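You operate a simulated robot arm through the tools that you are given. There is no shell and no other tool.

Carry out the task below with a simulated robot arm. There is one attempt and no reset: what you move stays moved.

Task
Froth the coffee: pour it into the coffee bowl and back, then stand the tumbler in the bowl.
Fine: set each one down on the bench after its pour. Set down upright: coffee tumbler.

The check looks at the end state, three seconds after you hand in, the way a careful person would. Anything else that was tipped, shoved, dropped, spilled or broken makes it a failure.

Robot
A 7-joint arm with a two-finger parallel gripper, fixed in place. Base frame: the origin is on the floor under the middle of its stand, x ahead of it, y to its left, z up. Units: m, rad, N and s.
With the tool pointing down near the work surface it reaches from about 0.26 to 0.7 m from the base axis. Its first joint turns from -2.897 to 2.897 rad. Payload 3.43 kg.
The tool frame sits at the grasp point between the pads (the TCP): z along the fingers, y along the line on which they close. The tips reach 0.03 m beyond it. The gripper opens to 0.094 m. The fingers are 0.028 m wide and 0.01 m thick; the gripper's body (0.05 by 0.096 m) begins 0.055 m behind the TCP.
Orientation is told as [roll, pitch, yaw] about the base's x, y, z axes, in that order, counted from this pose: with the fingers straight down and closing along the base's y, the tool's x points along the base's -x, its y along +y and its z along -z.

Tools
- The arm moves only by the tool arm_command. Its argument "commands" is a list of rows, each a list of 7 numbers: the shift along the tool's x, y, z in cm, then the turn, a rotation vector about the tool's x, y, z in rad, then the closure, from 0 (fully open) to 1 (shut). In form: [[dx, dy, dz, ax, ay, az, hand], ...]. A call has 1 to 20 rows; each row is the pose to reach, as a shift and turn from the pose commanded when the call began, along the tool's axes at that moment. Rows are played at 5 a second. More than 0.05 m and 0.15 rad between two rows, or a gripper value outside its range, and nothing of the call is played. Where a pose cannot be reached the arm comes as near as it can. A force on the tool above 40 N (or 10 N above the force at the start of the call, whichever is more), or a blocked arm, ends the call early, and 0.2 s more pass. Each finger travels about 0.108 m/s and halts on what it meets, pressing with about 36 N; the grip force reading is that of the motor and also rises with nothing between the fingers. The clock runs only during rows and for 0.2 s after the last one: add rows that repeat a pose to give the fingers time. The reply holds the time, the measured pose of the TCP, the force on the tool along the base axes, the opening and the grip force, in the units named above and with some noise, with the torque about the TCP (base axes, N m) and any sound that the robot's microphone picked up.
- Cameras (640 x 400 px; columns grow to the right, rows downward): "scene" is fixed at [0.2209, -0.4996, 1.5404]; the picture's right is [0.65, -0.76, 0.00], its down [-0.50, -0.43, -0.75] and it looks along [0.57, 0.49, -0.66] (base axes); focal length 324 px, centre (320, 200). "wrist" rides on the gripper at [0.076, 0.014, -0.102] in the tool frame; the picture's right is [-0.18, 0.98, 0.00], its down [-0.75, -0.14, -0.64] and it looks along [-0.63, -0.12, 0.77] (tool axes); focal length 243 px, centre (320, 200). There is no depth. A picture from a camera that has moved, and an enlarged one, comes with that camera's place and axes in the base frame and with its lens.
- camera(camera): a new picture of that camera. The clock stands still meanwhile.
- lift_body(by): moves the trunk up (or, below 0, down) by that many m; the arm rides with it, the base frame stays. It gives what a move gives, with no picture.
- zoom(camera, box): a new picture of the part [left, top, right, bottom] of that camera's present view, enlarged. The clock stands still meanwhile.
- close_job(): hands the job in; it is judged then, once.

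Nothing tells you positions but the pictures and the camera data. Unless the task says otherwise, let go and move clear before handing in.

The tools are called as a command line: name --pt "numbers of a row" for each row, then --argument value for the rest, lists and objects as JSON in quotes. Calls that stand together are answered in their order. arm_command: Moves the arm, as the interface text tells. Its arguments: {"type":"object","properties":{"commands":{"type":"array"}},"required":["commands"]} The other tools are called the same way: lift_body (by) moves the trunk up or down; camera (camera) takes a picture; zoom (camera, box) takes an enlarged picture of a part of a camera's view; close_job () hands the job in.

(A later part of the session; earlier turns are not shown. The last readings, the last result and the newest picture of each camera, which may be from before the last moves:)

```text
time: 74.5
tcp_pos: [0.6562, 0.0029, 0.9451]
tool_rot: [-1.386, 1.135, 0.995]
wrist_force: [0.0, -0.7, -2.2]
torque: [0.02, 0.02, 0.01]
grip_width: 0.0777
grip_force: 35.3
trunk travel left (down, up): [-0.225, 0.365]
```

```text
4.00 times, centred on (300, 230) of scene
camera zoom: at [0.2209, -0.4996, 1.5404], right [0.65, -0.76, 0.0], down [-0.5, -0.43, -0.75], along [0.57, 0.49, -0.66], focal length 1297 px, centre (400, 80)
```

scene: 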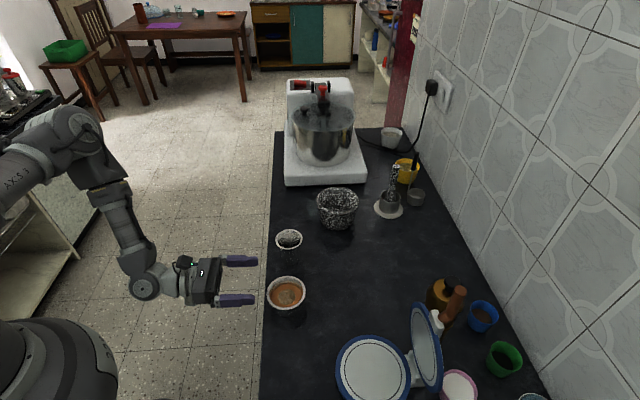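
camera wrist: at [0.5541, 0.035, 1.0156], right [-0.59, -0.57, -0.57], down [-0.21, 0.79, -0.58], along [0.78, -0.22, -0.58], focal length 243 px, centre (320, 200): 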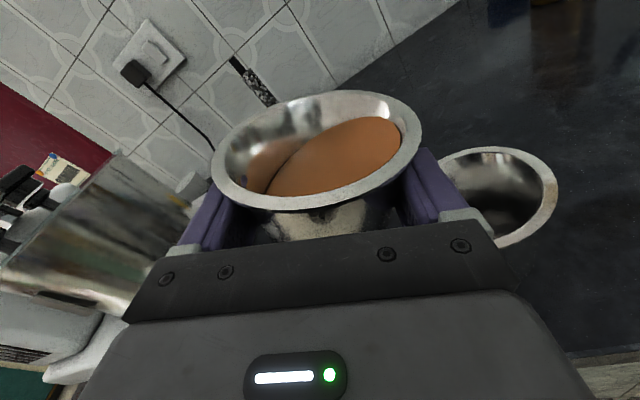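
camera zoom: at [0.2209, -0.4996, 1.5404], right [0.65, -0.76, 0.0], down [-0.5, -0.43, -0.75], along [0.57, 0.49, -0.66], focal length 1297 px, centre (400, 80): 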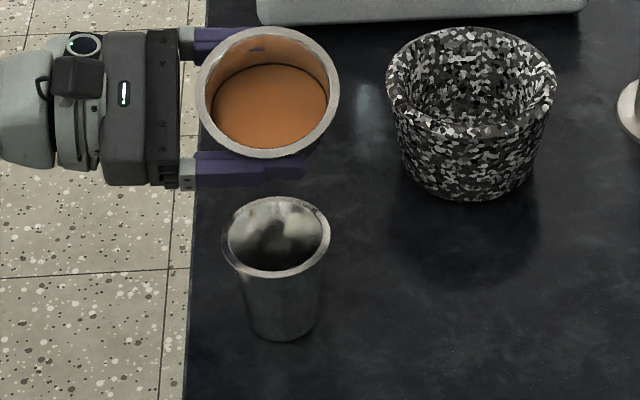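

arm_command --pt "0 0 0 0.0013 0 0.015 1" --pt "0 0 0 0.0026 0 0.03 1" --pt "0 0 0 0.0039 0 0.045 1" --pt "0 0 0 0.0039 0 0.045 1"

camera --camera "wrist"

zoom --camera "scene" --box '[220, 180, 380, 280]'

```text
time: 75.5
tcp_pos: [0.6571, 0.0027, 0.9438]
tool_rot: [-1.406, 1.092, 0.976]
wrist_force: [1.1, -0.4, -2.3]
torque: [0.02, 0.01, 0.01]
grip_width: 0.0774
grip_force: 35.8
trunk travel left (down, up): [-0.225, 0.365]
```

```text
taken
camera wrist: at [0.5528, 0.0332, 1.0135], right [-0.57, -0.55, -0.61], down [-0.19, 0.81, -0.56], along [0.8, -0.2, -0.56], focal length 243 px, centre (320, 200)
```

wrist: 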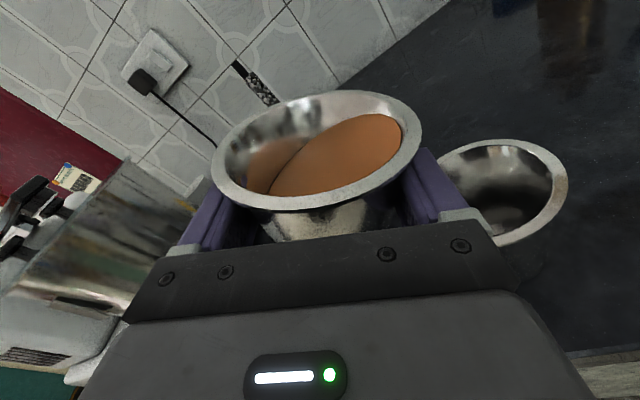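

```text
4.00 times, centred on (300, 230) of scene
camera zoom: at [0.2209, -0.4996, 1.5404], right [0.65, -0.76, 0.0], down [-0.5, -0.43, -0.75], along [0.57, 0.49, -0.66], focal length 1297 px, centre (400, 80)
```

zoom: 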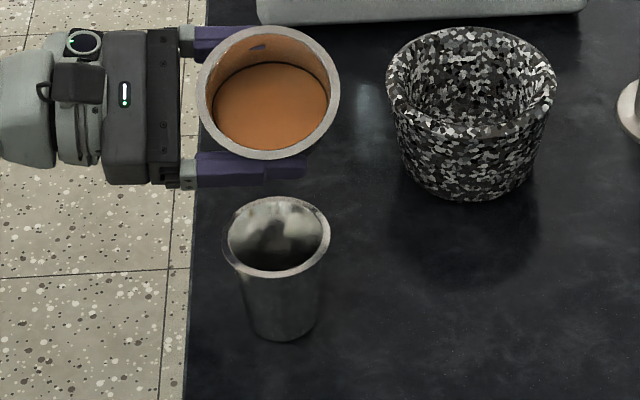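

arm_command --pt "0 0 0 0.0013 0 0.015 1" --pt "0 0 0 0.0026 0 0.03 1" --pt "0 0 0 0.0039 0 0.045 1" --pt "0 0 0 0.0039 0 0.045 1"

camera --camera "wrist"

zoom --camera "scene" --box '[220, 180, 380, 280]'

```text
time: 76.5
tcp_pos: [0.6568, 0.0029, 0.9459]
tool_rot: [-1.422, 1.048, 0.963]
wrist_force: [0.8, 0.3, -2.2]
torque: [0.02, 0.02, -0.01]
grip_width: 0.0777
grip_force: 35.7
trunk travel left (down, up): [-0.225, 0.365]
```

```text
taken
camera wrist: at [0.5497, 0.0312, 1.0114], right [-0.55, -0.53, -0.65], down [-0.17, 0.83, -0.54], along [0.82, -0.18, -0.54], focal length 243 px, centre (320, 200)
```

wrist: 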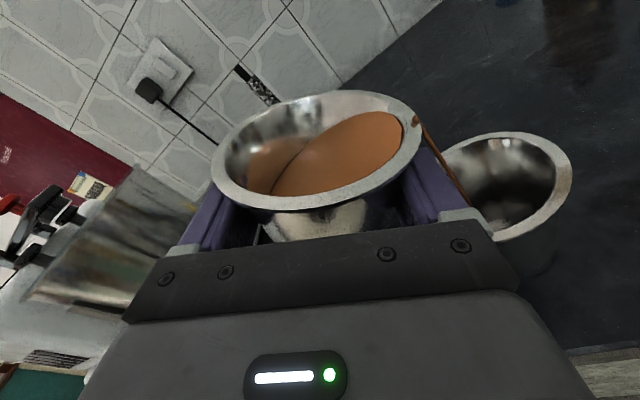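

```text
4.00 times, centred on (300, 230) of scene
camera zoom: at [0.2209, -0.4996, 1.5404], right [0.65, -0.76, 0.0], down [-0.5, -0.43, -0.75], along [0.57, 0.49, -0.66], focal length 1297 px, centre (400, 80)
```

zoom: 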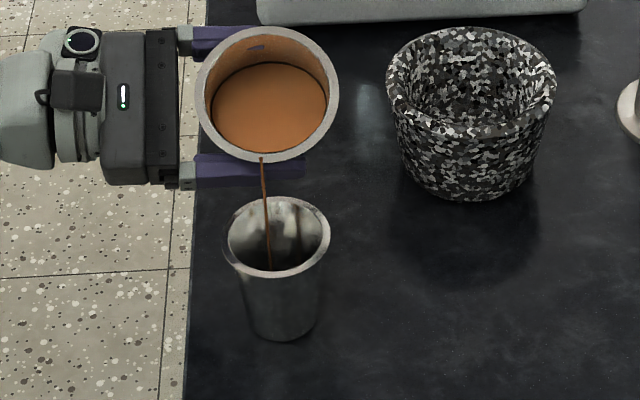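

The stream has started. I'll look closely at where it falls in the tumbler before tilting more.

zoom --camera "scene" --box '[264, 210, 312, 270]'

zoom --camera "wrist" --box '[380, 90, 600, 260]'

```text
6.67 times, centred on (288, 240) of scene
camera zoom: at [0.2209, -0.4996, 1.5404], right [0.65, -0.76, 0.0], down [-0.5, -0.43, -0.75], along [0.57, 0.49, -0.66], focal length 2162 px, centre (533, -67)
```

zoom: 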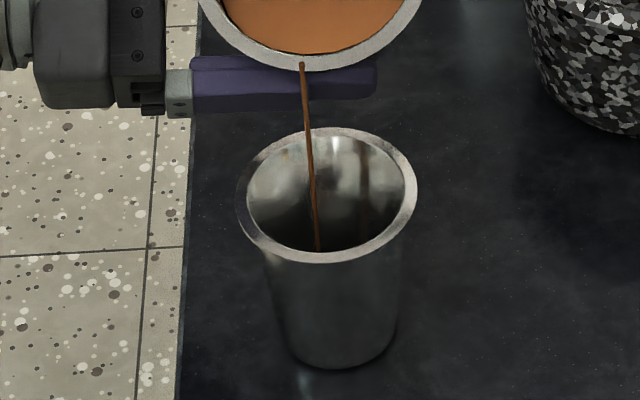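

```text
2.35 times, centred on (490, 175) of wrist
camera zoom: at [0.5497, 0.0312, 1.0114], right [-0.55, -0.53, -0.65], down [-0.17, 0.83, -0.54], along [0.82, -0.18, -0.54], focal length 571 px, centre (-80, 259)
```

zoom: 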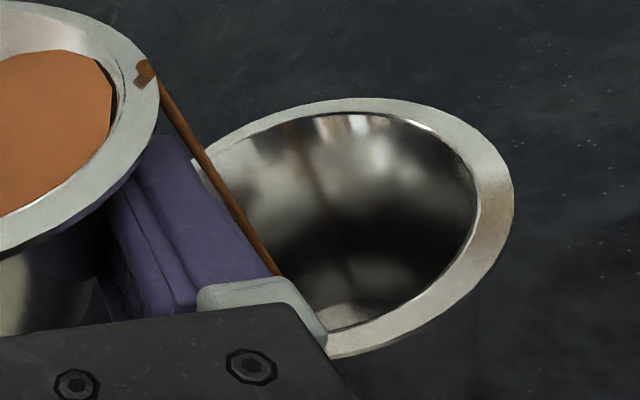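

The stream enters the tumbler's mouth, about 5 mm toward the robot from centre. I'll continue slowly and re-centre slightly.

arm_command --pt "0.02 0.01 0.05 0.0017 0 0.02 1" --pt "0.03 0.02 0.1 0.0035 0 0.04 1" --pt "0.05 0.04 0.15 0.0052 0 0.06 1" --pt "0.06 0.05 0.2 0.007 0 0.08 1" --pt "0.08 0.07 0.25 0.0087 0 0.1 1" --pt "0.1 0.09 0.3 0.0105 0 0.12 1" --pt "0.11 0.1 0.35 0.0122 0 0.14 1" --pt "0.13 0.12 0.4 0.0139 0 0.16 1" --pt "0.13 0.12 0.4 0.0139 0 0.16 1"

zoom --camera "scene" --box '[250, 190, 330, 270]'

camera --camera "wrist"

```text
time: 78.5
tcp_pos: [0.6582, -0.0008, 0.9461]
tool_rot: [-1.466, 0.889, 0.924]
wrist_force: [0.6, -0.1, -0.9]
torque: [0.01, 0.02, 0.01]
grip_width: 0.0773
grip_force: 35.7
trunk travel left (down, up): [-0.225, 0.365]
```

```text
5.00 times, centred on (290, 230) of scene
camera zoom: at [0.2209, -0.4996, 1.5404], right [0.65, -0.76, 0.0], down [-0.5, -0.43, -0.75], along [0.57, 0.49, -0.66], focal length 1621 px, centre (470, 50)
```

zoom: 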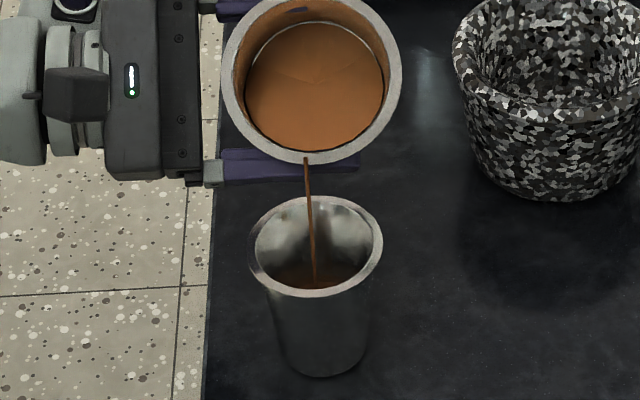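

```text
taken
camera wrist: at [0.5451, 0.0208, 1.0023], right [-0.47, -0.45, -0.76], down [-0.12, 0.88, -0.45], along [0.88, -0.13, -0.47], focal length 243 px, centre (320, 200)
```

wrist: 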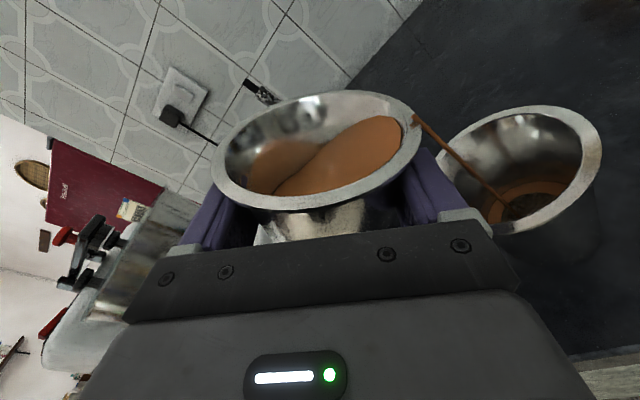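

The coffee is collecting in the tumbler and the stream is well centred. I'm continuing.

arm_command --pt "0.03 0.04 0 0.0017 0 0.02 1" --pt "0.06 0.08 -0.01 0.0035 0 0.04 1" --pt "0.09 0.12 -0.01 0.0052 0 0.06 1" --pt "0.13 0.16 -0.01 0.007 0 0.08 1" --pt "0.16 0.19 -0.01 0.0087 0 0.1 1" --pt "0.19 0.23 -0.02 0.0105 0 0.12 1" --pt "0.22 0.27 -0.02 0.0122 0 0.14 1" --pt "0.25 0.31 -0.02 0.0139 0 0.16 1" --pt "0.28 0.35 -0.02 0.0157 0 0.18 1" --pt "0.31 0.39 -0.03 0.0174 0 0.2 1" --pt "0.34 0.43 -0.03 0.0192 0 0.22 1" --pt "0.38 0.47 -0.03 0.0209 0 0.24 1" --pt "0.41 0.51 -0.04 0.0227 0 0.26 1" --pt "0.44 0.54 -0.04 0.0244 0 0.28 1" --pt "0.47 0.58 -0.04 0.0262 0 0.3 1" --pt "0.5 0.62 -0.04 0.0279 0 0.32 1"

zoom --camera "scene" --box '[250, 190, 330, 270]'

camera --camera "wrist"

```text
time: 81.9
tcp_pos: [0.6531, -0.0083, 0.9468]
tool_rot: [-1.518, 0.569, 0.89]
wrist_force: [-0.4, 0.1, -1.0]
torque: [-0.01, 0.04, -0.01]
grip_width: 0.0763
grip_force: 35.8
trunk travel left (down, up): [-0.225, 0.365]
```

```text
5.00 times, centred on (290, 230) of scene
camera zoom: at [0.2209, -0.4996, 1.5404], right [0.65, -0.76, 0.0], down [-0.5, -0.43, -0.75], along [0.57, 0.49, -0.66], focal length 1621 px, centre (470, 50)
```

zoom: 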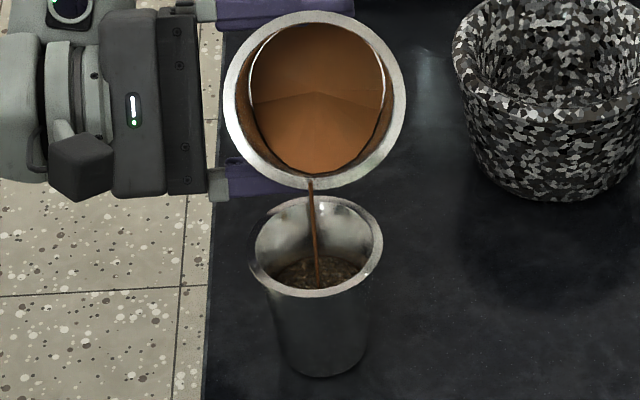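

```text
taken
camera wrist: at [0.5295, 0.0035, 0.98], right [-0.28, -0.26, -0.93], down [-0.03, 0.97, -0.26], along [0.96, -0.04, -0.28], focal length 243 px, centre (320, 200)
```

wrist: 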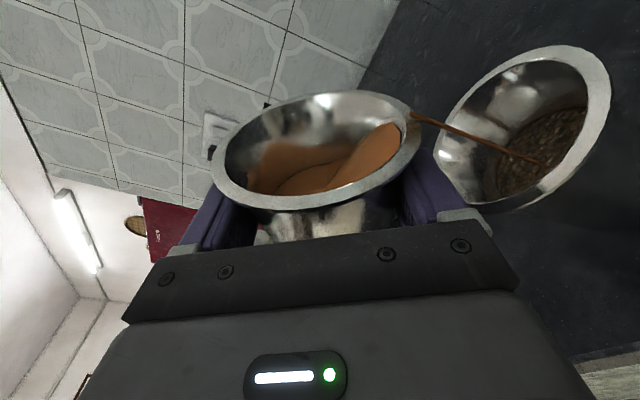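

arm_command --pt "0.07 0.05 -0.01 0.0017 0 0.02 1" --pt "0.14 0.09 -0.01 0.0035 0 0.04 1" --pt "0.21 0.14 -0.02 0.0052 0 0.06 1" --pt "0.28 0.18 -0.02 0.007 0 0.08 1" --pt "0.36 0.23 -0.03 0.0087 0 0.1 1" --pt "0.43 0.28 -0.04 0.0105 0 0.12 1" --pt "0.5 0.32 -0.04 0.0122 0 0.14 1" --pt "0.57 0.37 -0.05 0.0139 0 0.16 1" --pt "0.64 0.41 -0.06 0.0157 0 0.18 1" --pt "0.71 0.46 -0.06 0.0174 0 0.2 1" --pt "0.78 0.51 -0.07 0.0192 0 0.22 1" --pt "0.85 0.55 -0.08 0.0209 0 0.24 1" --pt "0.93 0.6 -0.08 0.0227 0 0.26 1" --pt "1.0 0.64 -0.09 0.0244 0 0.28 1" --pt "1.07 0.69 -0.09 0.0262 0 0.3 1" --pt "1.14 0.73 -0.1 0.0279 0 0.32 1" --pt "1.14 0.73 -0.1 0.0279 0 0.32 1"

zoom --camera "scene" --box '[250, 190, 330, 270]'

camera --camera "wrist"

```text
time: 85.5
tcp_pos: [0.6427, -0.0163, 0.9454]
tool_rot: [-1.549, 0.249, 0.878]
wrist_force: [-0.3, 0.5, -1.4]
torque: [-0.03, 0.02, -0.03]
grip_width: 0.0767
grip_force: 35.8
trunk travel left (down, up): [-0.225, 0.365]
```

```text
5.00 times, centred on (290, 230) of scene
camera zoom: at [0.2209, -0.4996, 1.5404], right [0.65, -0.76, 0.0], down [-0.5, -0.43, -0.75], along [0.57, 0.49, -0.66], focal length 1621 px, centre (470, 50)
```

zoom: 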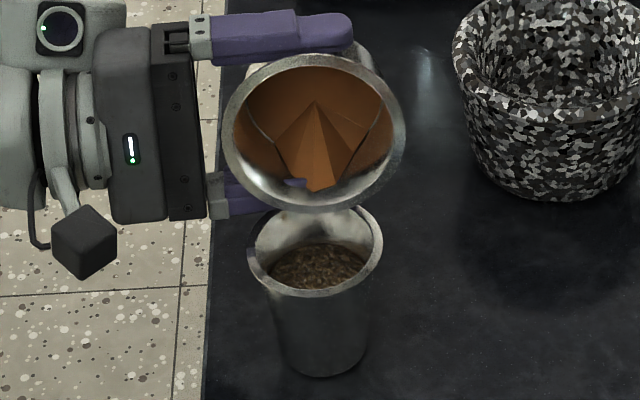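

```text
taken
camera wrist: at [0.5146, -0.0099, 0.9519], right [-0.06, -0.04, -1.0], down [0.0, 1.0, -0.04], along [1.0, 0.0, -0.06], focal length 243 px, centre (320, 200)
```

wrist: 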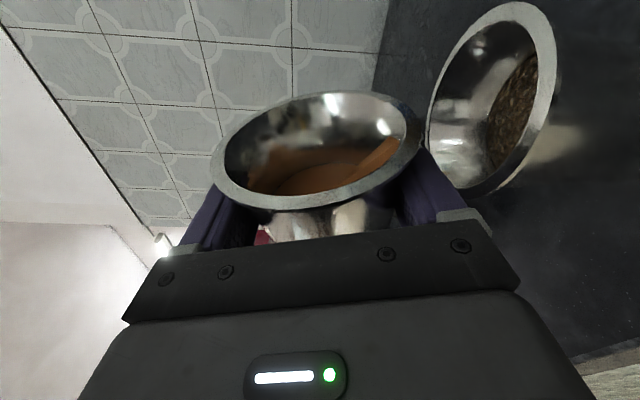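

A little coffee remains and the flow has paused. I'm tilting further with the lip kept over the mouth.

arm_command --pt "0.11 0.03 -0.01 0.0017 0 0.02 1" --pt "0.21 0.05 -0.02 0.0035 0 0.04 1" --pt "0.32 0.08 -0.03 0.0052 0 0.06 1" --pt "0.42 0.11 -0.04 0.007 0 0.08 1" --pt "0.53 0.14 -0.05 0.0087 0 0.1 1" --pt "0.64 0.16 -0.06 0.0105 0 0.12 1" --pt "0.74 0.19 -0.07 0.0122 0 0.14 1" --pt "0.85 0.22 -0.07 0.0139 0 0.16 1" --pt "0.96 0.25 -0.08 0.0157 0 0.18 1" --pt "1.06 0.27 -0.09 0.0174 0 0.2 1" --pt "1.06 0.27 -0.09 0.0174 0 0.2 1"

zoom --camera "scene" --box '[250, 190, 330, 270]'

camera --camera "wrist"

```text
time: 87.9
tcp_pos: [0.6363, -0.0237, 0.9478]
tool_rot: [-1.567, 0.049, 0.875]
wrist_force: [0.2, 0.5, -1.0]
torque: [0.05, 0.03, 0.03]
grip_width: 0.0768
grip_force: 35.4
trunk travel left (down, up): [-0.225, 0.365]
```

```text
5.00 times, centred on (290, 230) of scene
camera zoom: at [0.2209, -0.4996, 1.5404], right [0.65, -0.76, 0.0], down [-0.5, -0.43, -0.75], along [0.57, 0.49, -0.66], focal length 1621 px, centre (470, 50)
```

zoom: 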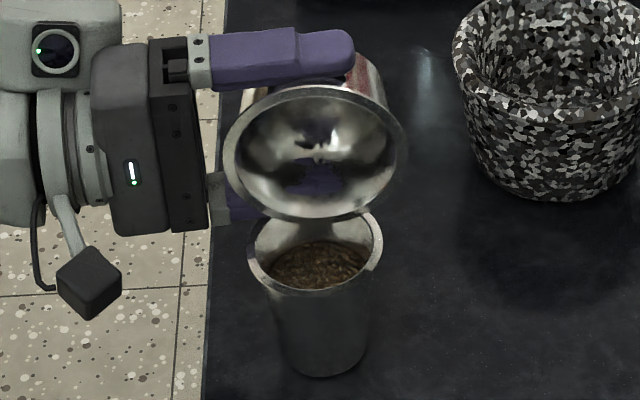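

```text
taken
camera wrist: at [0.5075, -0.0181, 0.936], right [0.08, 0.11, -0.99], down [-0.01, 0.99, 0.11], along [1.0, 0.0, 0.08], focal length 243 px, centre (320, 200)
```

wrist: 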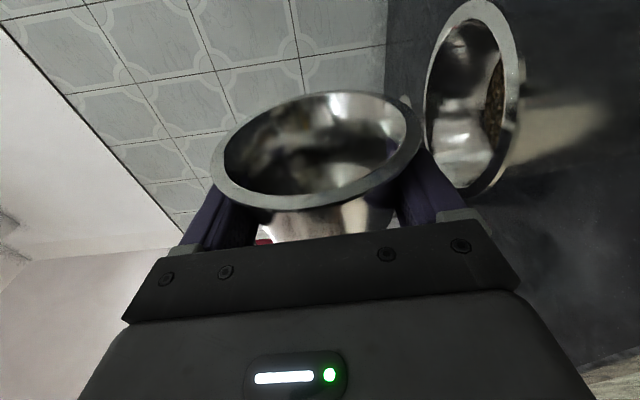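

The bowl looks empty now. I'll give a small extra tilt to drain any last drop, then check inside.

arm_command --pt "0.15 0.01 -0.01 0.0026 0 0.03 1" --pt "0.3 0.02 -0.03 0.0052 0 0.06 1" --pt "0.45 0.02 -0.04 0.0079 0 0.09 1" --pt "0.6 0.03 -0.05 0.0105 0 0.12 1" --pt "0.75 0.04 -0.06 0.0131 0 0.15 1" --pt "0.9 0.05 -0.08 0.0157 0 0.18 1" --pt "0.9 0.05 -0.08 0.0157 0 0.18 1" --pt "0.9 0.05 -0.08 0.0157 0 0.18 1"

zoom --camera "wrist" --box '[190, 70, 440, 230]'

zoom --camera "scene" --box '[250, 190, 330, 270]'

```text
time: 89.7
tcp_pos: [0.6288, -0.0315, 0.945]
tool_rot: [-1.586, -0.13, 0.876]
wrist_force: [-0.4, 0.6, -1.8]
torque: [0.0, 0.0, -0.01]
grip_width: 0.0763
grip_force: 36.0
trunk travel left (down, up): [-0.225, 0.365]
```

```text
2.50 times, centred on (315, 150) of wrist
camera zoom: at [0.5026, -0.0232, 0.9202], right [0.21, 0.23, -0.95], down [-0.03, 0.97, 0.23], along [0.98, -0.02, 0.21], focal length 606 px, centre (332, 325)
```

zoom: 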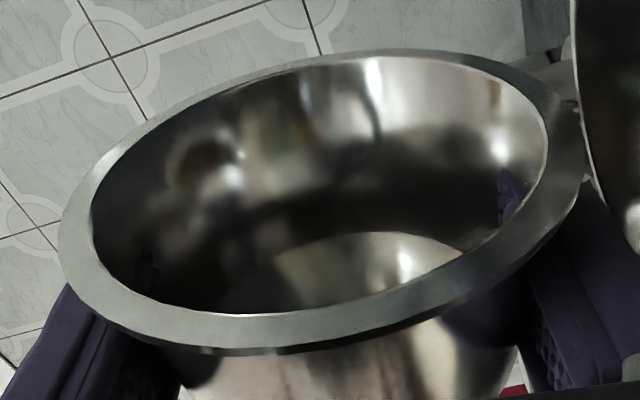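

```text
5.00 times, centred on (290, 230) of scene
camera zoom: at [0.2209, -0.4996, 1.5404], right [0.65, -0.76, 0.0], down [-0.5, -0.43, -0.75], along [0.57, 0.49, -0.66], focal length 1621 px, centre (470, 50)
```

zoom: 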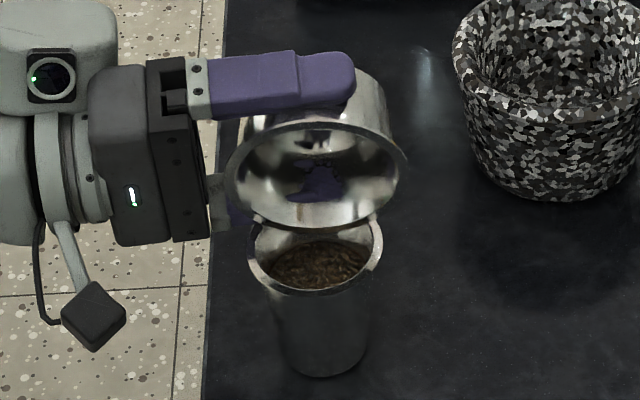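

The bowl is drained and the frothy coffee is in the tumbler. I'll raise the bowl and turn it upright while carrying it back to the right, high over the tumbler.

arm_command --pt "-0.24 -1.82 0.02 0 0 0 1" --pt "-0.47 -3.64 0.04 0 0 0 1" --pt "-0.706 -5.454 0.06 0 0 0 1" --pt "0.53 -5.62 -0.15 -0.0114 0 -0.1308 1" --pt "1.77 -5.78 -0.35 -0.0228 0 -0.2615 1" --pt "3.01 -5.94 -0.56 -0.0342 0 -0.3923 1" --pt "4.24 -6.1 -0.77 -0.0456 0 -0.5231 1" --pt "5.48 -6.27 -0.98 -0.057 0 -0.6538 1" --pt "6.72 -6.43 -1.19 -0.0684 0 -0.7846 1" --pt "7.96 -6.59 -1.4 -0.0798 0 -0.9154 1" --pt "9.2 -6.75 -1.61 -0.0912 0 -1.0462 1" --pt "10.43 -6.91 -1.81 -0.1026 0 -1.1769 1" --pt "11.67 -7.08 -2.02 -0.114 0 -1.3077 1" --pt "12.91 -7.24 -2.23 -0.1254 0 -1.4385 1" --pt "14.15 -7.4 -2.44 -0.1368 0 -1.5692 1" --pt "15.38 -7.56 -2.65 -0.1482 0 -1.7 1" --pt "15.38 -7.56 -2.65 -0.1482 0 -1.7 1"

camera --camera "wrist"

zoom --camera "scene" --box '[200, 190, 360, 310]'

```text
time: 93.3
tcp_pos: [0.5029, -0.1385, 1.0002]
tool_rot: [0.075, 1.486, 2.436]
wrist_force: [-0.3, 0.2, -1.0]
torque: [0.01, 0.0, -0.04]
grip_width: 0.0763
grip_force: 35.8
trunk travel left (down, up): [-0.225, 0.365]
```

```text
taken
camera wrist: at [0.4251, -0.081, 1.085], right [-0.7, -0.69, -0.18], down [-0.4, 0.59, -0.7], along [0.58, -0.42, -0.69], focal length 243 px, centre (320, 200)
```

wrist: 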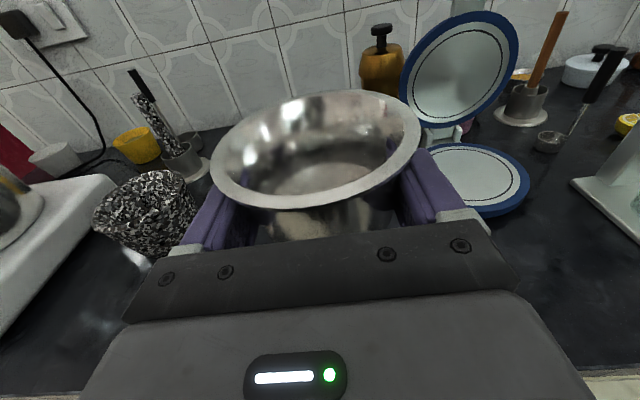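

```text
3.33 times, centred on (280, 250) of scene
camera zoom: at [0.2209, -0.4996, 1.5404], right [0.65, -0.76, 0.0], down [-0.5, -0.43, -0.75], along [0.57, 0.49, -0.66], focal length 1081 px, centre (453, 33)
```

zoom: 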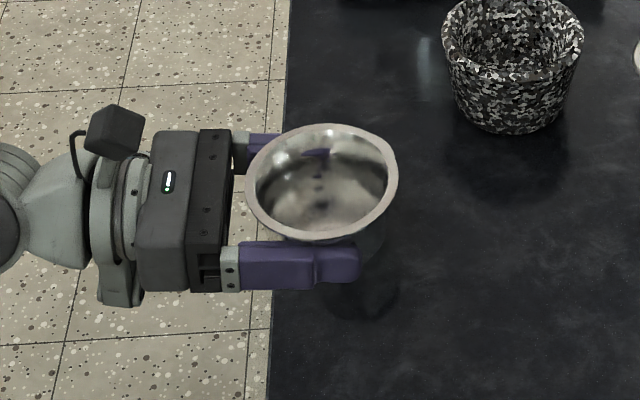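

The bowl is upright and empty over its old spot. I'm lowering it to just above the bench, then stepping down to contact.

arm_command --pt "-3.0 0 0.26 0 0 0 1" --pt "-6.5 0 0.57 0 0 0 1" --pt "-10.0 0 0.87 0 0 0 1" --pt "-13.0 0 1.14 0 0 0 1" --pt "-15.3 0 1.34 0 0 0 1" --pt "-16.6 0 1.45 0 0 0 1" --pt "-17.1 0 1.5 0 0 0 1" --pt "-17.1 0 1.5 0 0 0 1"

arm_command --pt "-0.15 0 0.01 0 0 0 1" --pt "-0.3 0 0.03 0 0 0 1" --pt "-0.3 0 0.03 0 0 0 1"

camera --camera "wrist"

```text
time: 95.1
tcp_pos: [0.5062, -0.1409, 0.8296]
tool_rot: [0.057, 1.486, 2.417]
wrist_force: [0.4, 0.1, -0.5]
torque: [-0.03, -0.06, 0.0]
grip_width: 0.0761
grip_force: 35.8
trunk travel left (down, up): [-0.225, 0.365]
```

```text
time: 95.9
tcp_pos: [0.5055, -0.1394, 0.8258]
tool_rot: [0.062, 1.487, 2.421]
wrist_force: [-0.2, 0.3, -0.2]
torque: [0.01, 0.0, 0.05]
grip_width: 0.0762
grip_force: 35.6
trunk travel left (down, up): [-0.225, 0.365]
```

```text
taken
camera wrist: at [0.4277, -0.0821, 0.9105], right [-0.7, -0.69, -0.18], down [-0.4, 0.59, -0.7], along [0.58, -0.42, -0.69], focal length 243 px, centre (320, 200)
```

wrist: 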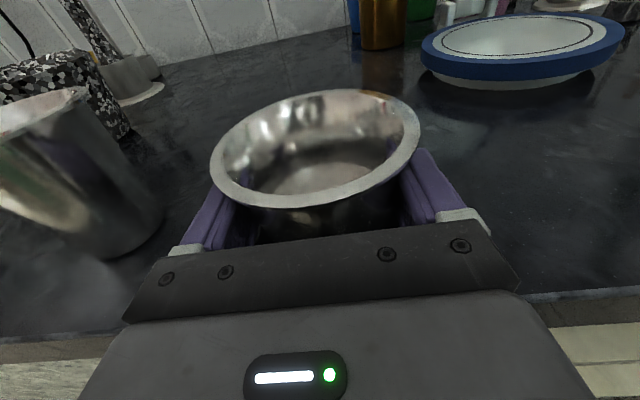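

arm_command --pt "-0.1 0 0.01 0 0 0 1" --pt "-0.2 0 0.02 0 0 0 1" --pt "-0.28 0 0.02 0 0 0 1" --pt "-0.28 0 0.02 0 0 0 1"

```text
time: 96.9
tcp_pos: [0.5043, -0.1388, 0.8231]
tool_rot: [0.055, 1.485, 2.416]
wrist_force: [-0.1, 0.1, -0.8]
torque: [0.0, 0.03, -0.02]
grip_width: 0.076
grip_force: 36.0
trunk travel left (down, up): [-0.225, 0.365]
```

arm_command --pt "-0.08 0 0.01 0 0 0 1" --pt "-0.15 0 0.01 0 0 0 1" --pt "-0.15 0 0.01 0 0 0 1"

```text
time: 97.7
tcp_pos: [0.5043, -0.1389, 0.8219]
tool_rot: [0.058, 1.484, 2.418]
wrist_force: [0.6, 0.1, -0.8]
torque: [-0.03, -0.03, 0.01]
grip_width: 0.0761
grip_force: 36.5
trunk travel left (down, up): [-0.225, 0.365]
```

arm_command --pt "-0.08 0 0.01 0 0 0 1" --pt "-0.16 0 0.01 0 0 0 1" --pt "-0.16 0 0.01 0 0 0 1"

zoom --camera "wrist" --box '[180, 70, 460, 250]'

zoom --camera "scene" --box '[220, 240, 348, 320]'

```text
time: 98.5
tcp_pos: [0.5042, -0.14, 0.8213]
tool_rot: [0.053, 1.488, 2.412]
wrist_force: [-0.7, 0.2, 13.4]
torque: [0.13, 0.07, -0.08]
grip_width: 0.076
grip_force: 35.5
trunk travel left (down, up): [-0.225, 0.365]
```

```text
2.22 times, centred on (320, 160) of wrist
camera zoom: at [0.4262, -0.0817, 0.9052], right [-0.7, -0.69, -0.18], down [-0.4, 0.59, -0.7], along [0.59, -0.42, -0.69], focal length 539 px, centre (320, 289)
```

zoom: 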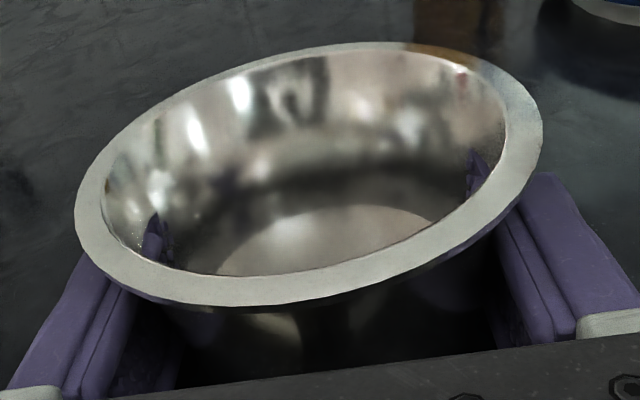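

```text
5.00 times, centred on (284, 280) of scene
camera zoom: at [0.2209, -0.4996, 1.5404], right [0.65, -0.76, 0.0], down [-0.5, -0.43, -0.75], along [0.57, 0.49, -0.66], focal length 1621 px, centre (500, -200)
```

zoom: 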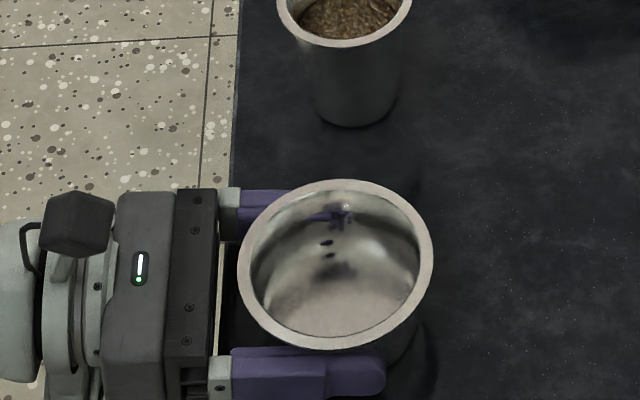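

Contact with the bench, about 13 N. I'll ease off a touch and open slowly.

arm_command --pt "0.08 0 -0.01 0 0 0 1" --pt "0.08 0 -0.01 0 0 0 1" --pt "0.08 0 -0.01 0 0 0 0.19" --pt "0.08 0 -0.01 0 0 0 0.16" --pt "0.08 0 -0.01 0 0 0 0.13" --pt "0.08 0 -0.01 0 0 0 0.1" --pt "0.08 0 -0.01 0 0 0 0.05" --pt "0.08 0 -0.01 0 0 0 0" --pt "0.08 0 -0.01 0 0 0 0"

camera --camera "wrist"

zoom --camera "scene" --box '[220, 240, 348, 320]'

```text
time: 100.5
tcp_pos: [0.5054, -0.1393, 0.822]
tool_rot: [0.058, 1.486, 2.419]
wrist_force: [-0.6, 0.3, 0.3]
torque: [0.02, 0.0, -0.02]
grip_width: 0.0941
grip_force: 0.2
trunk travel left (down, up): [-0.225, 0.365]
```

```text
taken
camera wrist: at [0.4263, -0.0816, 0.9055], right [-0.7, -0.69, -0.18], down [-0.4, 0.59, -0.7], along [0.58, -0.42, -0.69], focal length 243 px, centre (320, 200)
```

wrist: 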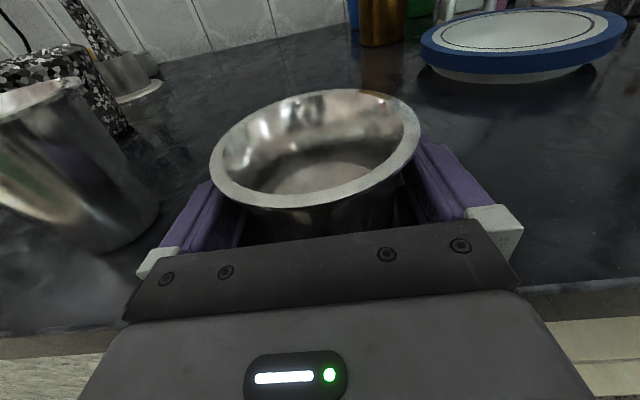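

```text
5.00 times, centred on (284, 280) of scene
camera zoom: at [0.2209, -0.4996, 1.5404], right [0.65, -0.76, 0.0], down [-0.5, -0.43, -0.75], along [0.57, 0.49, -0.66], focal length 1621 px, centre (500, -200)
```

zoom: 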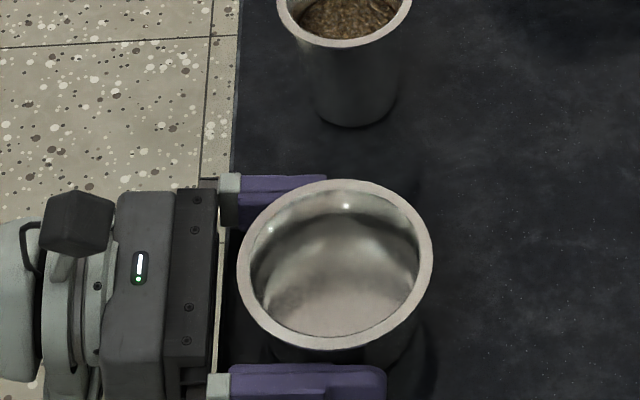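

The bowl is set down upright and empty. I'll withdraw, rise and move to the tumbler with the hand fully level, so I can take it high up near the rim.

arm_command --pt "-0.19 0 -2.14 0 0 0 0" --pt "-0.38 0 -4.28 0 0 0 0" --pt "-0.56 0 -6.43 0 0 0 0" --pt "-0.75 0 -8.57 0 0 0 0" --pt "3.1 0 -8.9 0 0 0 0" --pt "7.02 0 -9.25 0 0 0 0" --pt "7.02 -3.5 -9.25 0 0.022 0 0" --pt "7.02 -7.0 -9.25 0 0.044 0 0" --pt "7.02 -10.6 -9.25 0 0.066 0 0" --pt "7.02 -14.16 -9.25 0 0.0873 0 0" --pt "7.02 -14.16 -9.25 0 0.0873 0 0"

camera --camera "wrist"

camera --camera "scene"

```text
time: 102.9
tcp_pos: [0.5427, 0.0228, 0.8993]
tool_rot: [1.982, 1.565, -1.941]
wrist_force: [0.2, 1.8, 0.8]
torque: [-0.02, 0.02, 0.01]
grip_width: 0.094
grip_force: 0.1
trunk travel left (down, up): [-0.225, 0.365]
```

```text
taken
camera wrist: at [0.4587, 0.0856, 0.9754], right [-0.69, -0.7, -0.18], down [-0.36, 0.55, -0.76], along [0.63, -0.46, -0.63], focal length 243 px, centre (320, 200)
```

wrist: 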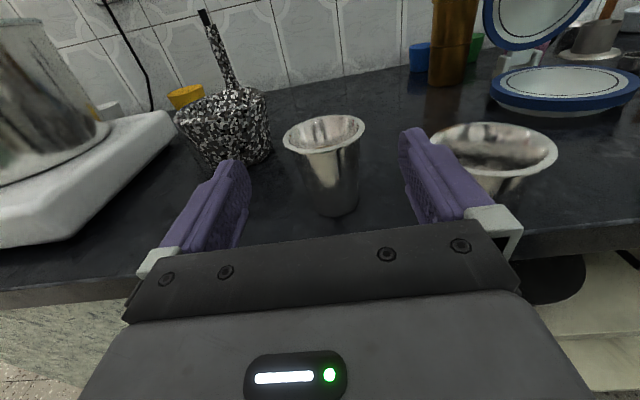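

```text
taken
```

scene: 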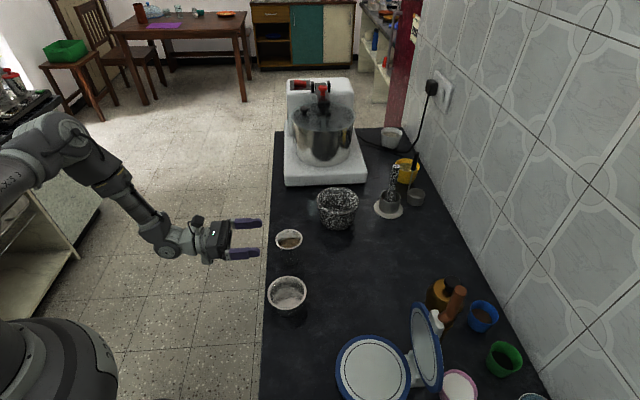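

zoom --camera "wrist" --box '[260, 100, 400, 230]'

zoom --camera "scene" --box '[250, 210, 346, 270]'

```text
3.08 times, centred on (330, 165) of wrist
camera zoom: at [0.4587, 0.0856, 0.9754], right [-0.69, -0.7, -0.18], down [-0.36, 0.55, -0.76], along [0.63, -0.46, -0.63], focal length 746 px, centre (289, 308)
```

zoom: 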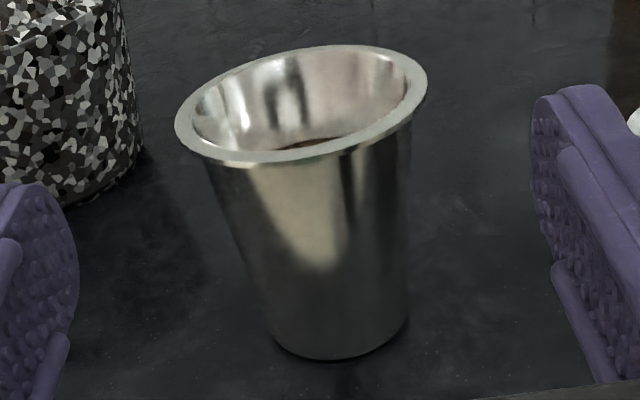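

```text
6.67 times, centred on (298, 240) of scene
camera zoom: at [0.2209, -0.4996, 1.5404], right [0.65, -0.76, 0.0], down [-0.5, -0.43, -0.75], along [0.57, 0.49, -0.66], focal length 2162 px, centre (467, -67)
```

zoom: 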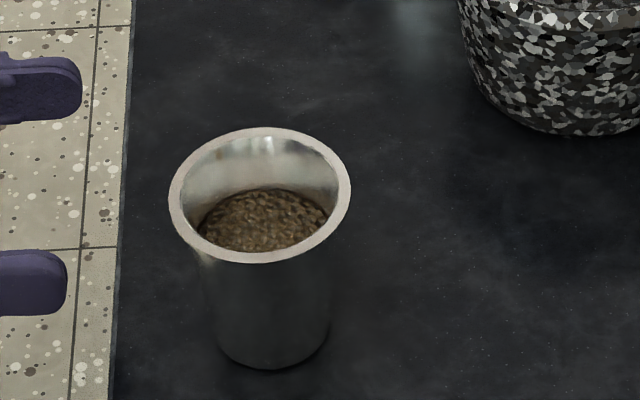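

The tumbler now holds the frothy coffee and the bench around it is clean. I'll descend to the high grip height and advance around it.

arm_command --pt "-2.0 0 0 0 0 0 0" --pt "-3.5 0 0 0 0 0 0" --pt "-3.88 0 0 0 0 0 0" --pt "-3.88 0 1.8 0 0 0 0" --pt "-3.88 0 3.6 0 0 0 0" --pt "-3.88 0 5.4 0 0 0 0" --pt "-3.88 0 7.2 0 0 0 0" --pt "-3.88 0 8.7 0 0 0 0" --pt "-3.88 0 9.59 0 0 0 0" --pt "-3.88 0 9.59 0 0 0 0"

camera --camera "wrist"

zoom --camera "scene" --box '[220, 200, 348, 280]'

```text
time: 105.1
tcp_pos: [0.6106, -0.0466, 0.8571]
tool_rot: [1.975, 1.566, -1.946]
wrist_force: [0.9, 1.1, 0.3]
torque: [0.0, 0.02, 0.0]
grip_width: 0.0941
grip_force: 0.2
trunk travel left (down, up): [-0.225, 0.365]
```

```text
taken
camera wrist: at [0.527, 0.0167, 0.9344], right [-0.69, -0.7, -0.18], down [-0.36, 0.55, -0.76], along [0.63, -0.46, -0.63], focal length 243 px, centre (320, 200)
```

wrist: 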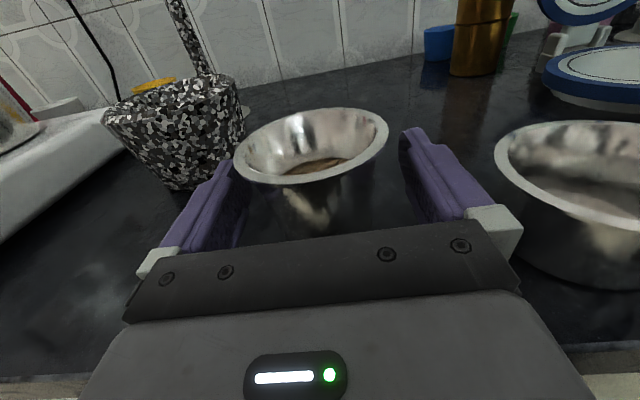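

```text
5.00 times, centred on (284, 240) of scene
camera zoom: at [0.2209, -0.4996, 1.5404], right [0.65, -0.76, 0.0], down [-0.5, -0.43, -0.75], along [0.57, 0.49, -0.66], focal length 1621 px, centre (500, 0)
```

zoom: 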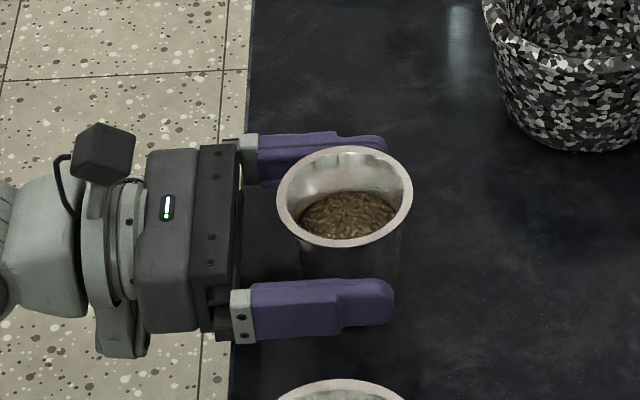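

The height reads a few millimetres low, so I'm raising slightly and then closing gradually.

arm_command --pt "0.28 0 0 0 0 0 0" --pt "0.28 0 0 0 0 0 0" --pt "0.28 0 0 0 0 0 0"

arm_command --pt "0 0 0 0 0 0 0.1" --pt "0 0 0 0 0 0 0.18" --pt "0 0 0 0 0 0 0.24" --pt "0 0 0 0 0 0 0.28" --pt "0 0 0 0 0 0 0.32" --pt "0 0 0 0 0 0 0.36" --pt "0 0 0 0 0 0 0.4" --pt "0 0 0 0 0 0 0.5" --pt "0 0 0 0 0 0 0.7" --pt "0 0 0 0 0 0 1" --pt "0 0 0 0 0 0 1"

camera --camera "wrist"

zoom --camera "scene" --box '[220, 200, 348, 280]'

```text
time: 105.9
tcp_pos: [0.6111, -0.046, 0.8615]
tool_rot: [1.982, 1.566, -1.941]
wrist_force: [0.1, 0.0, 0.2]
torque: [0.0, 0.04, 0.03]
grip_width: 0.094
grip_force: 0.0
trunk travel left (down, up): [-0.225, 0.365]
```

```text
time: 108.3
tcp_pos: [0.6108, -0.0448, 0.8628]
tool_rot: [1.971, 1.565, -1.952]
wrist_force: [0.4, -0.7, -0.2]
torque: [-0.06, 0.03, 0.0]
grip_width: 0.0585
grip_force: 36.3
trunk travel left (down, up): [-0.225, 0.365]
```

```text
taken
camera wrist: at [0.5273, 0.017, 0.9375], right [-0.69, -0.7, -0.18], down [-0.36, 0.55, -0.76], along [0.63, -0.46, -0.63], focal length 243 px, centre (320, 200)
```

wrist: 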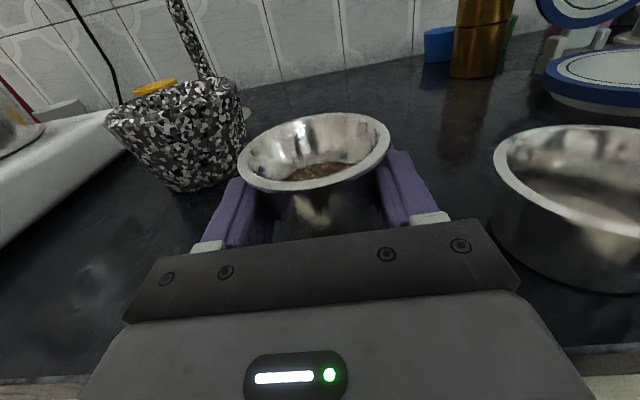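

```text
5.00 times, centred on (284, 240) of scene
camera zoom: at [0.2209, -0.4996, 1.5404], right [0.65, -0.76, 0.0], down [-0.5, -0.43, -0.75], along [0.57, 0.49, -0.66], focal length 1621 px, centre (500, 0)
```

zoom: 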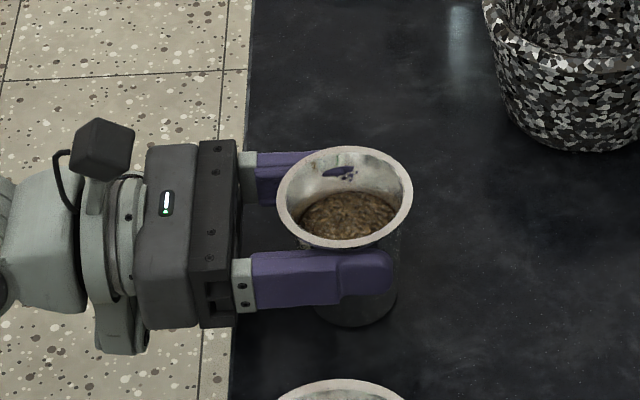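

Gripped near the top, at 5.9 cm wide. I'm lifting slowly.

arm_command --pt "0.3 0 0 0 0 0 1" --pt "0.9 0 0 0 0 0 1" --pt "2.0 0 0 0 0 0 1" --pt "3.5 0 0 0 0 0 1" --pt "5.0 0 0 0 0 0 1" --pt "6.5 0 0 0 0 0 1" --pt "7.8 0 0 0 0 0 1" --pt "8.6 0 0 0 0 0 1" --pt "9.0 0 0 0 0 0 1" --pt "9.0 0 0 0 0 0 1"

camera --camera "wrist"

zoom --camera "scene" --box '[220, 180, 348, 300]'

```text
time: 110.5
tcp_pos: [0.6121, -0.0453, 0.9537]
tool_rot: [1.942, 1.566, -1.979]
wrist_force: [0.3, -1.0, -2.3]
torque: [-0.01, 0.03, 0.01]
grip_width: 0.0587
grip_force: 36.3
trunk travel left (down, up): [-0.225, 0.365]
```

```text
taken
camera wrist: at [0.5289, 0.017, 1.029], right [-0.69, -0.7, -0.18], down [-0.36, 0.55, -0.76], along [0.63, -0.46, -0.63], focal length 243 px, centre (320, 200)
```

wrist: 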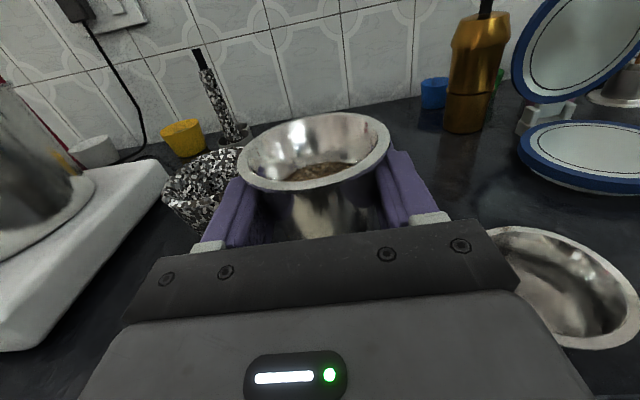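

```text
3.33 times, centred on (284, 240) of scene
camera zoom: at [0.2209, -0.4996, 1.5404], right [0.65, -0.76, 0.0], down [-0.5, -0.43, -0.75], along [0.57, 0.49, -0.66], focal length 1081 px, centre (440, 67)
```

zoom: 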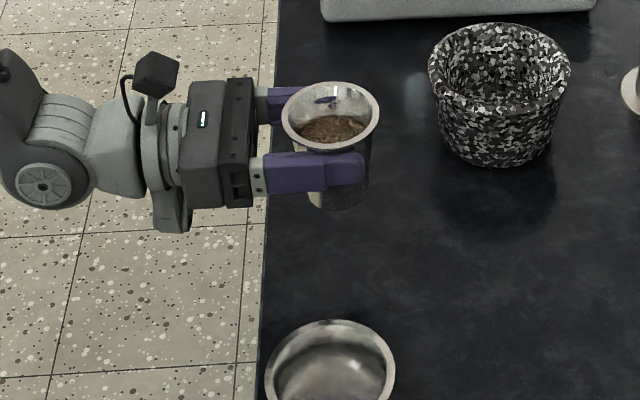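

The tumbler is steady and upright. I'm carrying it level to above the bowl's centre.

arm_command --pt "0 0.5 -0.03 0 0 0 1" --pt "0 1.6 -0.11 0 0 0 1" --pt "0 3.1 -0.21 0 0 0 1" --pt "0 4.7 -0.33 0 0 0 1" --pt "0 6.3 -0.44 0 0 0 1" --pt "0 7.9 -0.55 0 0 0 1" --pt "0 9.5 -0.66 0 0 0 1" --pt "0 11.1 -0.77 0 0 0 1" --pt "0 12.6 -0.87 0 0 0 1" --pt "0 13.7 -0.95 0 0 0 1" --pt "0 14.28 -0.99 0 0 0 1" --pt "0 14.28 -0.99 0 0 0 1"

camera --camera "wrist"

zoom --camera "scene" --box '[220, 220, 348, 320]'

```text
time: 113.1
tcp_pos: [0.5049, -0.14, 0.9535]
tool_rot: [1.973, 1.566, -1.95]
wrist_force: [-0.8, 0.7, -2.6]
torque: [0.0, 0.04, -0.01]
grip_width: 0.0586
grip_force: 36.0
trunk travel left (down, up): [-0.225, 0.365]
```

```text
taken
camera wrist: at [0.4222, -0.0761, 1.0285], right [-0.69, -0.7, -0.18], down [-0.36, 0.55, -0.76], along [0.63, -0.46, -0.63], focal length 243 px, centre (320, 200)
```

wrist: 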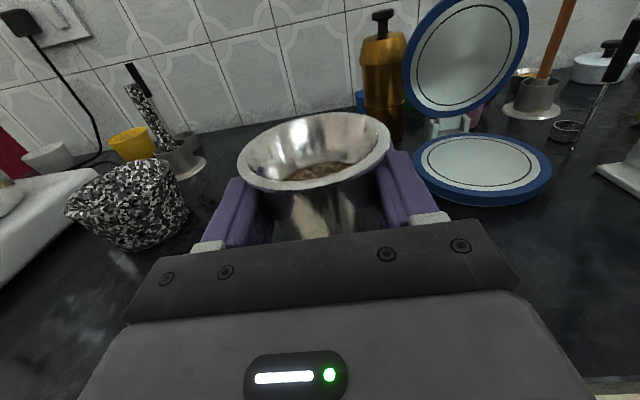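

```text
4.00 times, centred on (284, 270) of scene
camera zoom: at [0.2209, -0.4996, 1.5404], right [0.65, -0.76, 0.0], down [-0.5, -0.43, -0.75], along [0.57, 0.49, -0.66], focal length 1297 px, centre (464, -80)
```

zoom: 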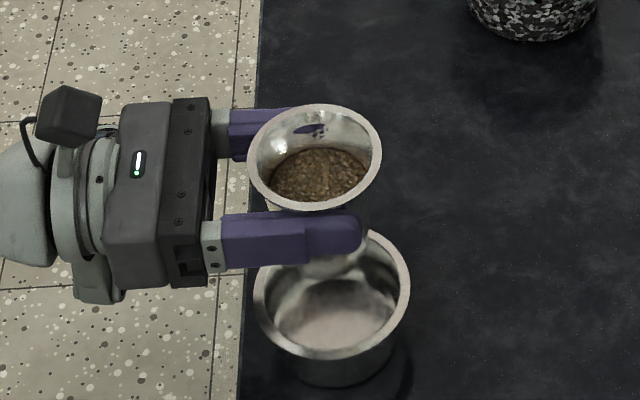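

The tumbler is centred over the bowl to within about 3 mm. I'm lowering to just above the bowl's floor.

arm_command --pt "-1.0 0 0 0 0 0 1" --pt "-2.5 0 0 0 0 0 1" --pt "-4.0 0 0 0 0 0 1" --pt "-5.5 0 0 0 0 0 1" --pt "-6.7 0 0 0 0 0 1" --pt "-7.5 0 0 0 0 0 1" --pt "-7.9 0 0 0 0 0 1" --pt "-7.9 0 0 0 0 0 1"

camera --camera "wrist"

zoom --camera "scene" --box '[230, 240, 326, 310]'

```text
time: 114.9
tcp_pos: [0.5047, -0.139, 0.8744]
tool_rot: [1.939, 1.564, -1.987]
wrist_force: [-0.2, 0.0, -1.3]
torque: [-0.01, 0.02, 0.01]
grip_width: 0.0586
grip_force: 36.0
trunk travel left (down, up): [-0.225, 0.365]
```

```text
taken
camera wrist: at [0.421, -0.0768, 0.9495], right [-0.69, -0.7, -0.18], down [-0.36, 0.55, -0.76], along [0.63, -0.46, -0.63], focal length 243 px, centre (320, 200)
```

wrist: 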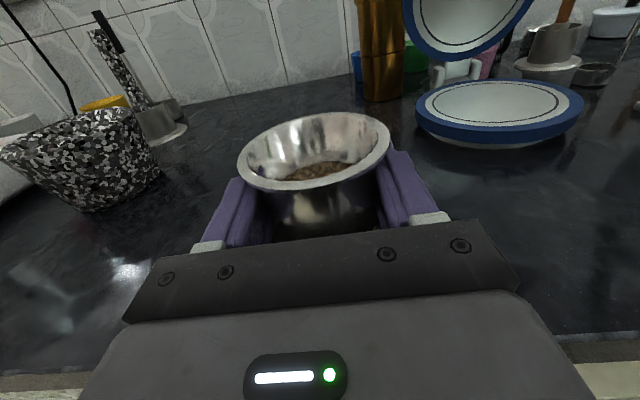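

```text
5.71 times, centred on (278, 275) of scene
camera zoom: at [0.2209, -0.4996, 1.5404], right [0.65, -0.76, 0.0], down [-0.5, -0.43, -0.75], along [0.57, 0.49, -0.66], focal length 1853 px, centre (560, -229)
```

zoom: 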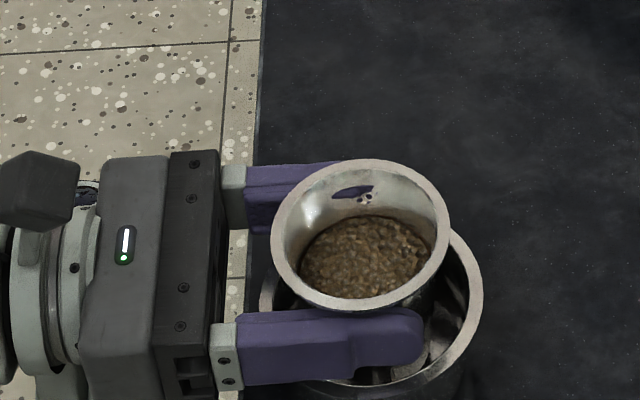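

arm_command --pt "-0.25 0 0 0 0 0 1" --pt "-0.5 0 0 0 0 0 1" --pt "-0.6 0 0 0 0 0 1" --pt "-0.6 0 0 0 0 0 1"

```text
time: 115.9
tcp_pos: [0.5044, -0.1415, 0.8672]
tool_rot: [1.966, 1.566, -1.957]
wrist_force: [-0.4, -0.3, -1.2]
torque: [0.01, 0.0, -0.02]
grip_width: 0.0584
grip_force: 36.1
trunk travel left (down, up): [-0.225, 0.365]
```

arm_command --pt "-0.08 0 0 0 0 0 1" --pt "-0.16 0 0 0 0 0 1" --pt "-0.16 0 0 0 0 0 1"

```text
time: 116.7
tcp_pos: [0.5052, -0.14, 0.8663]
tool_rot: [1.949, 1.566, -1.975]
wrist_force: [-0.4, -0.1, -1.6]
torque: [0.04, 0.01, 0.01]
grip_width: 0.0586
grip_force: 36.3
trunk travel left (down, up): [-0.225, 0.365]
```

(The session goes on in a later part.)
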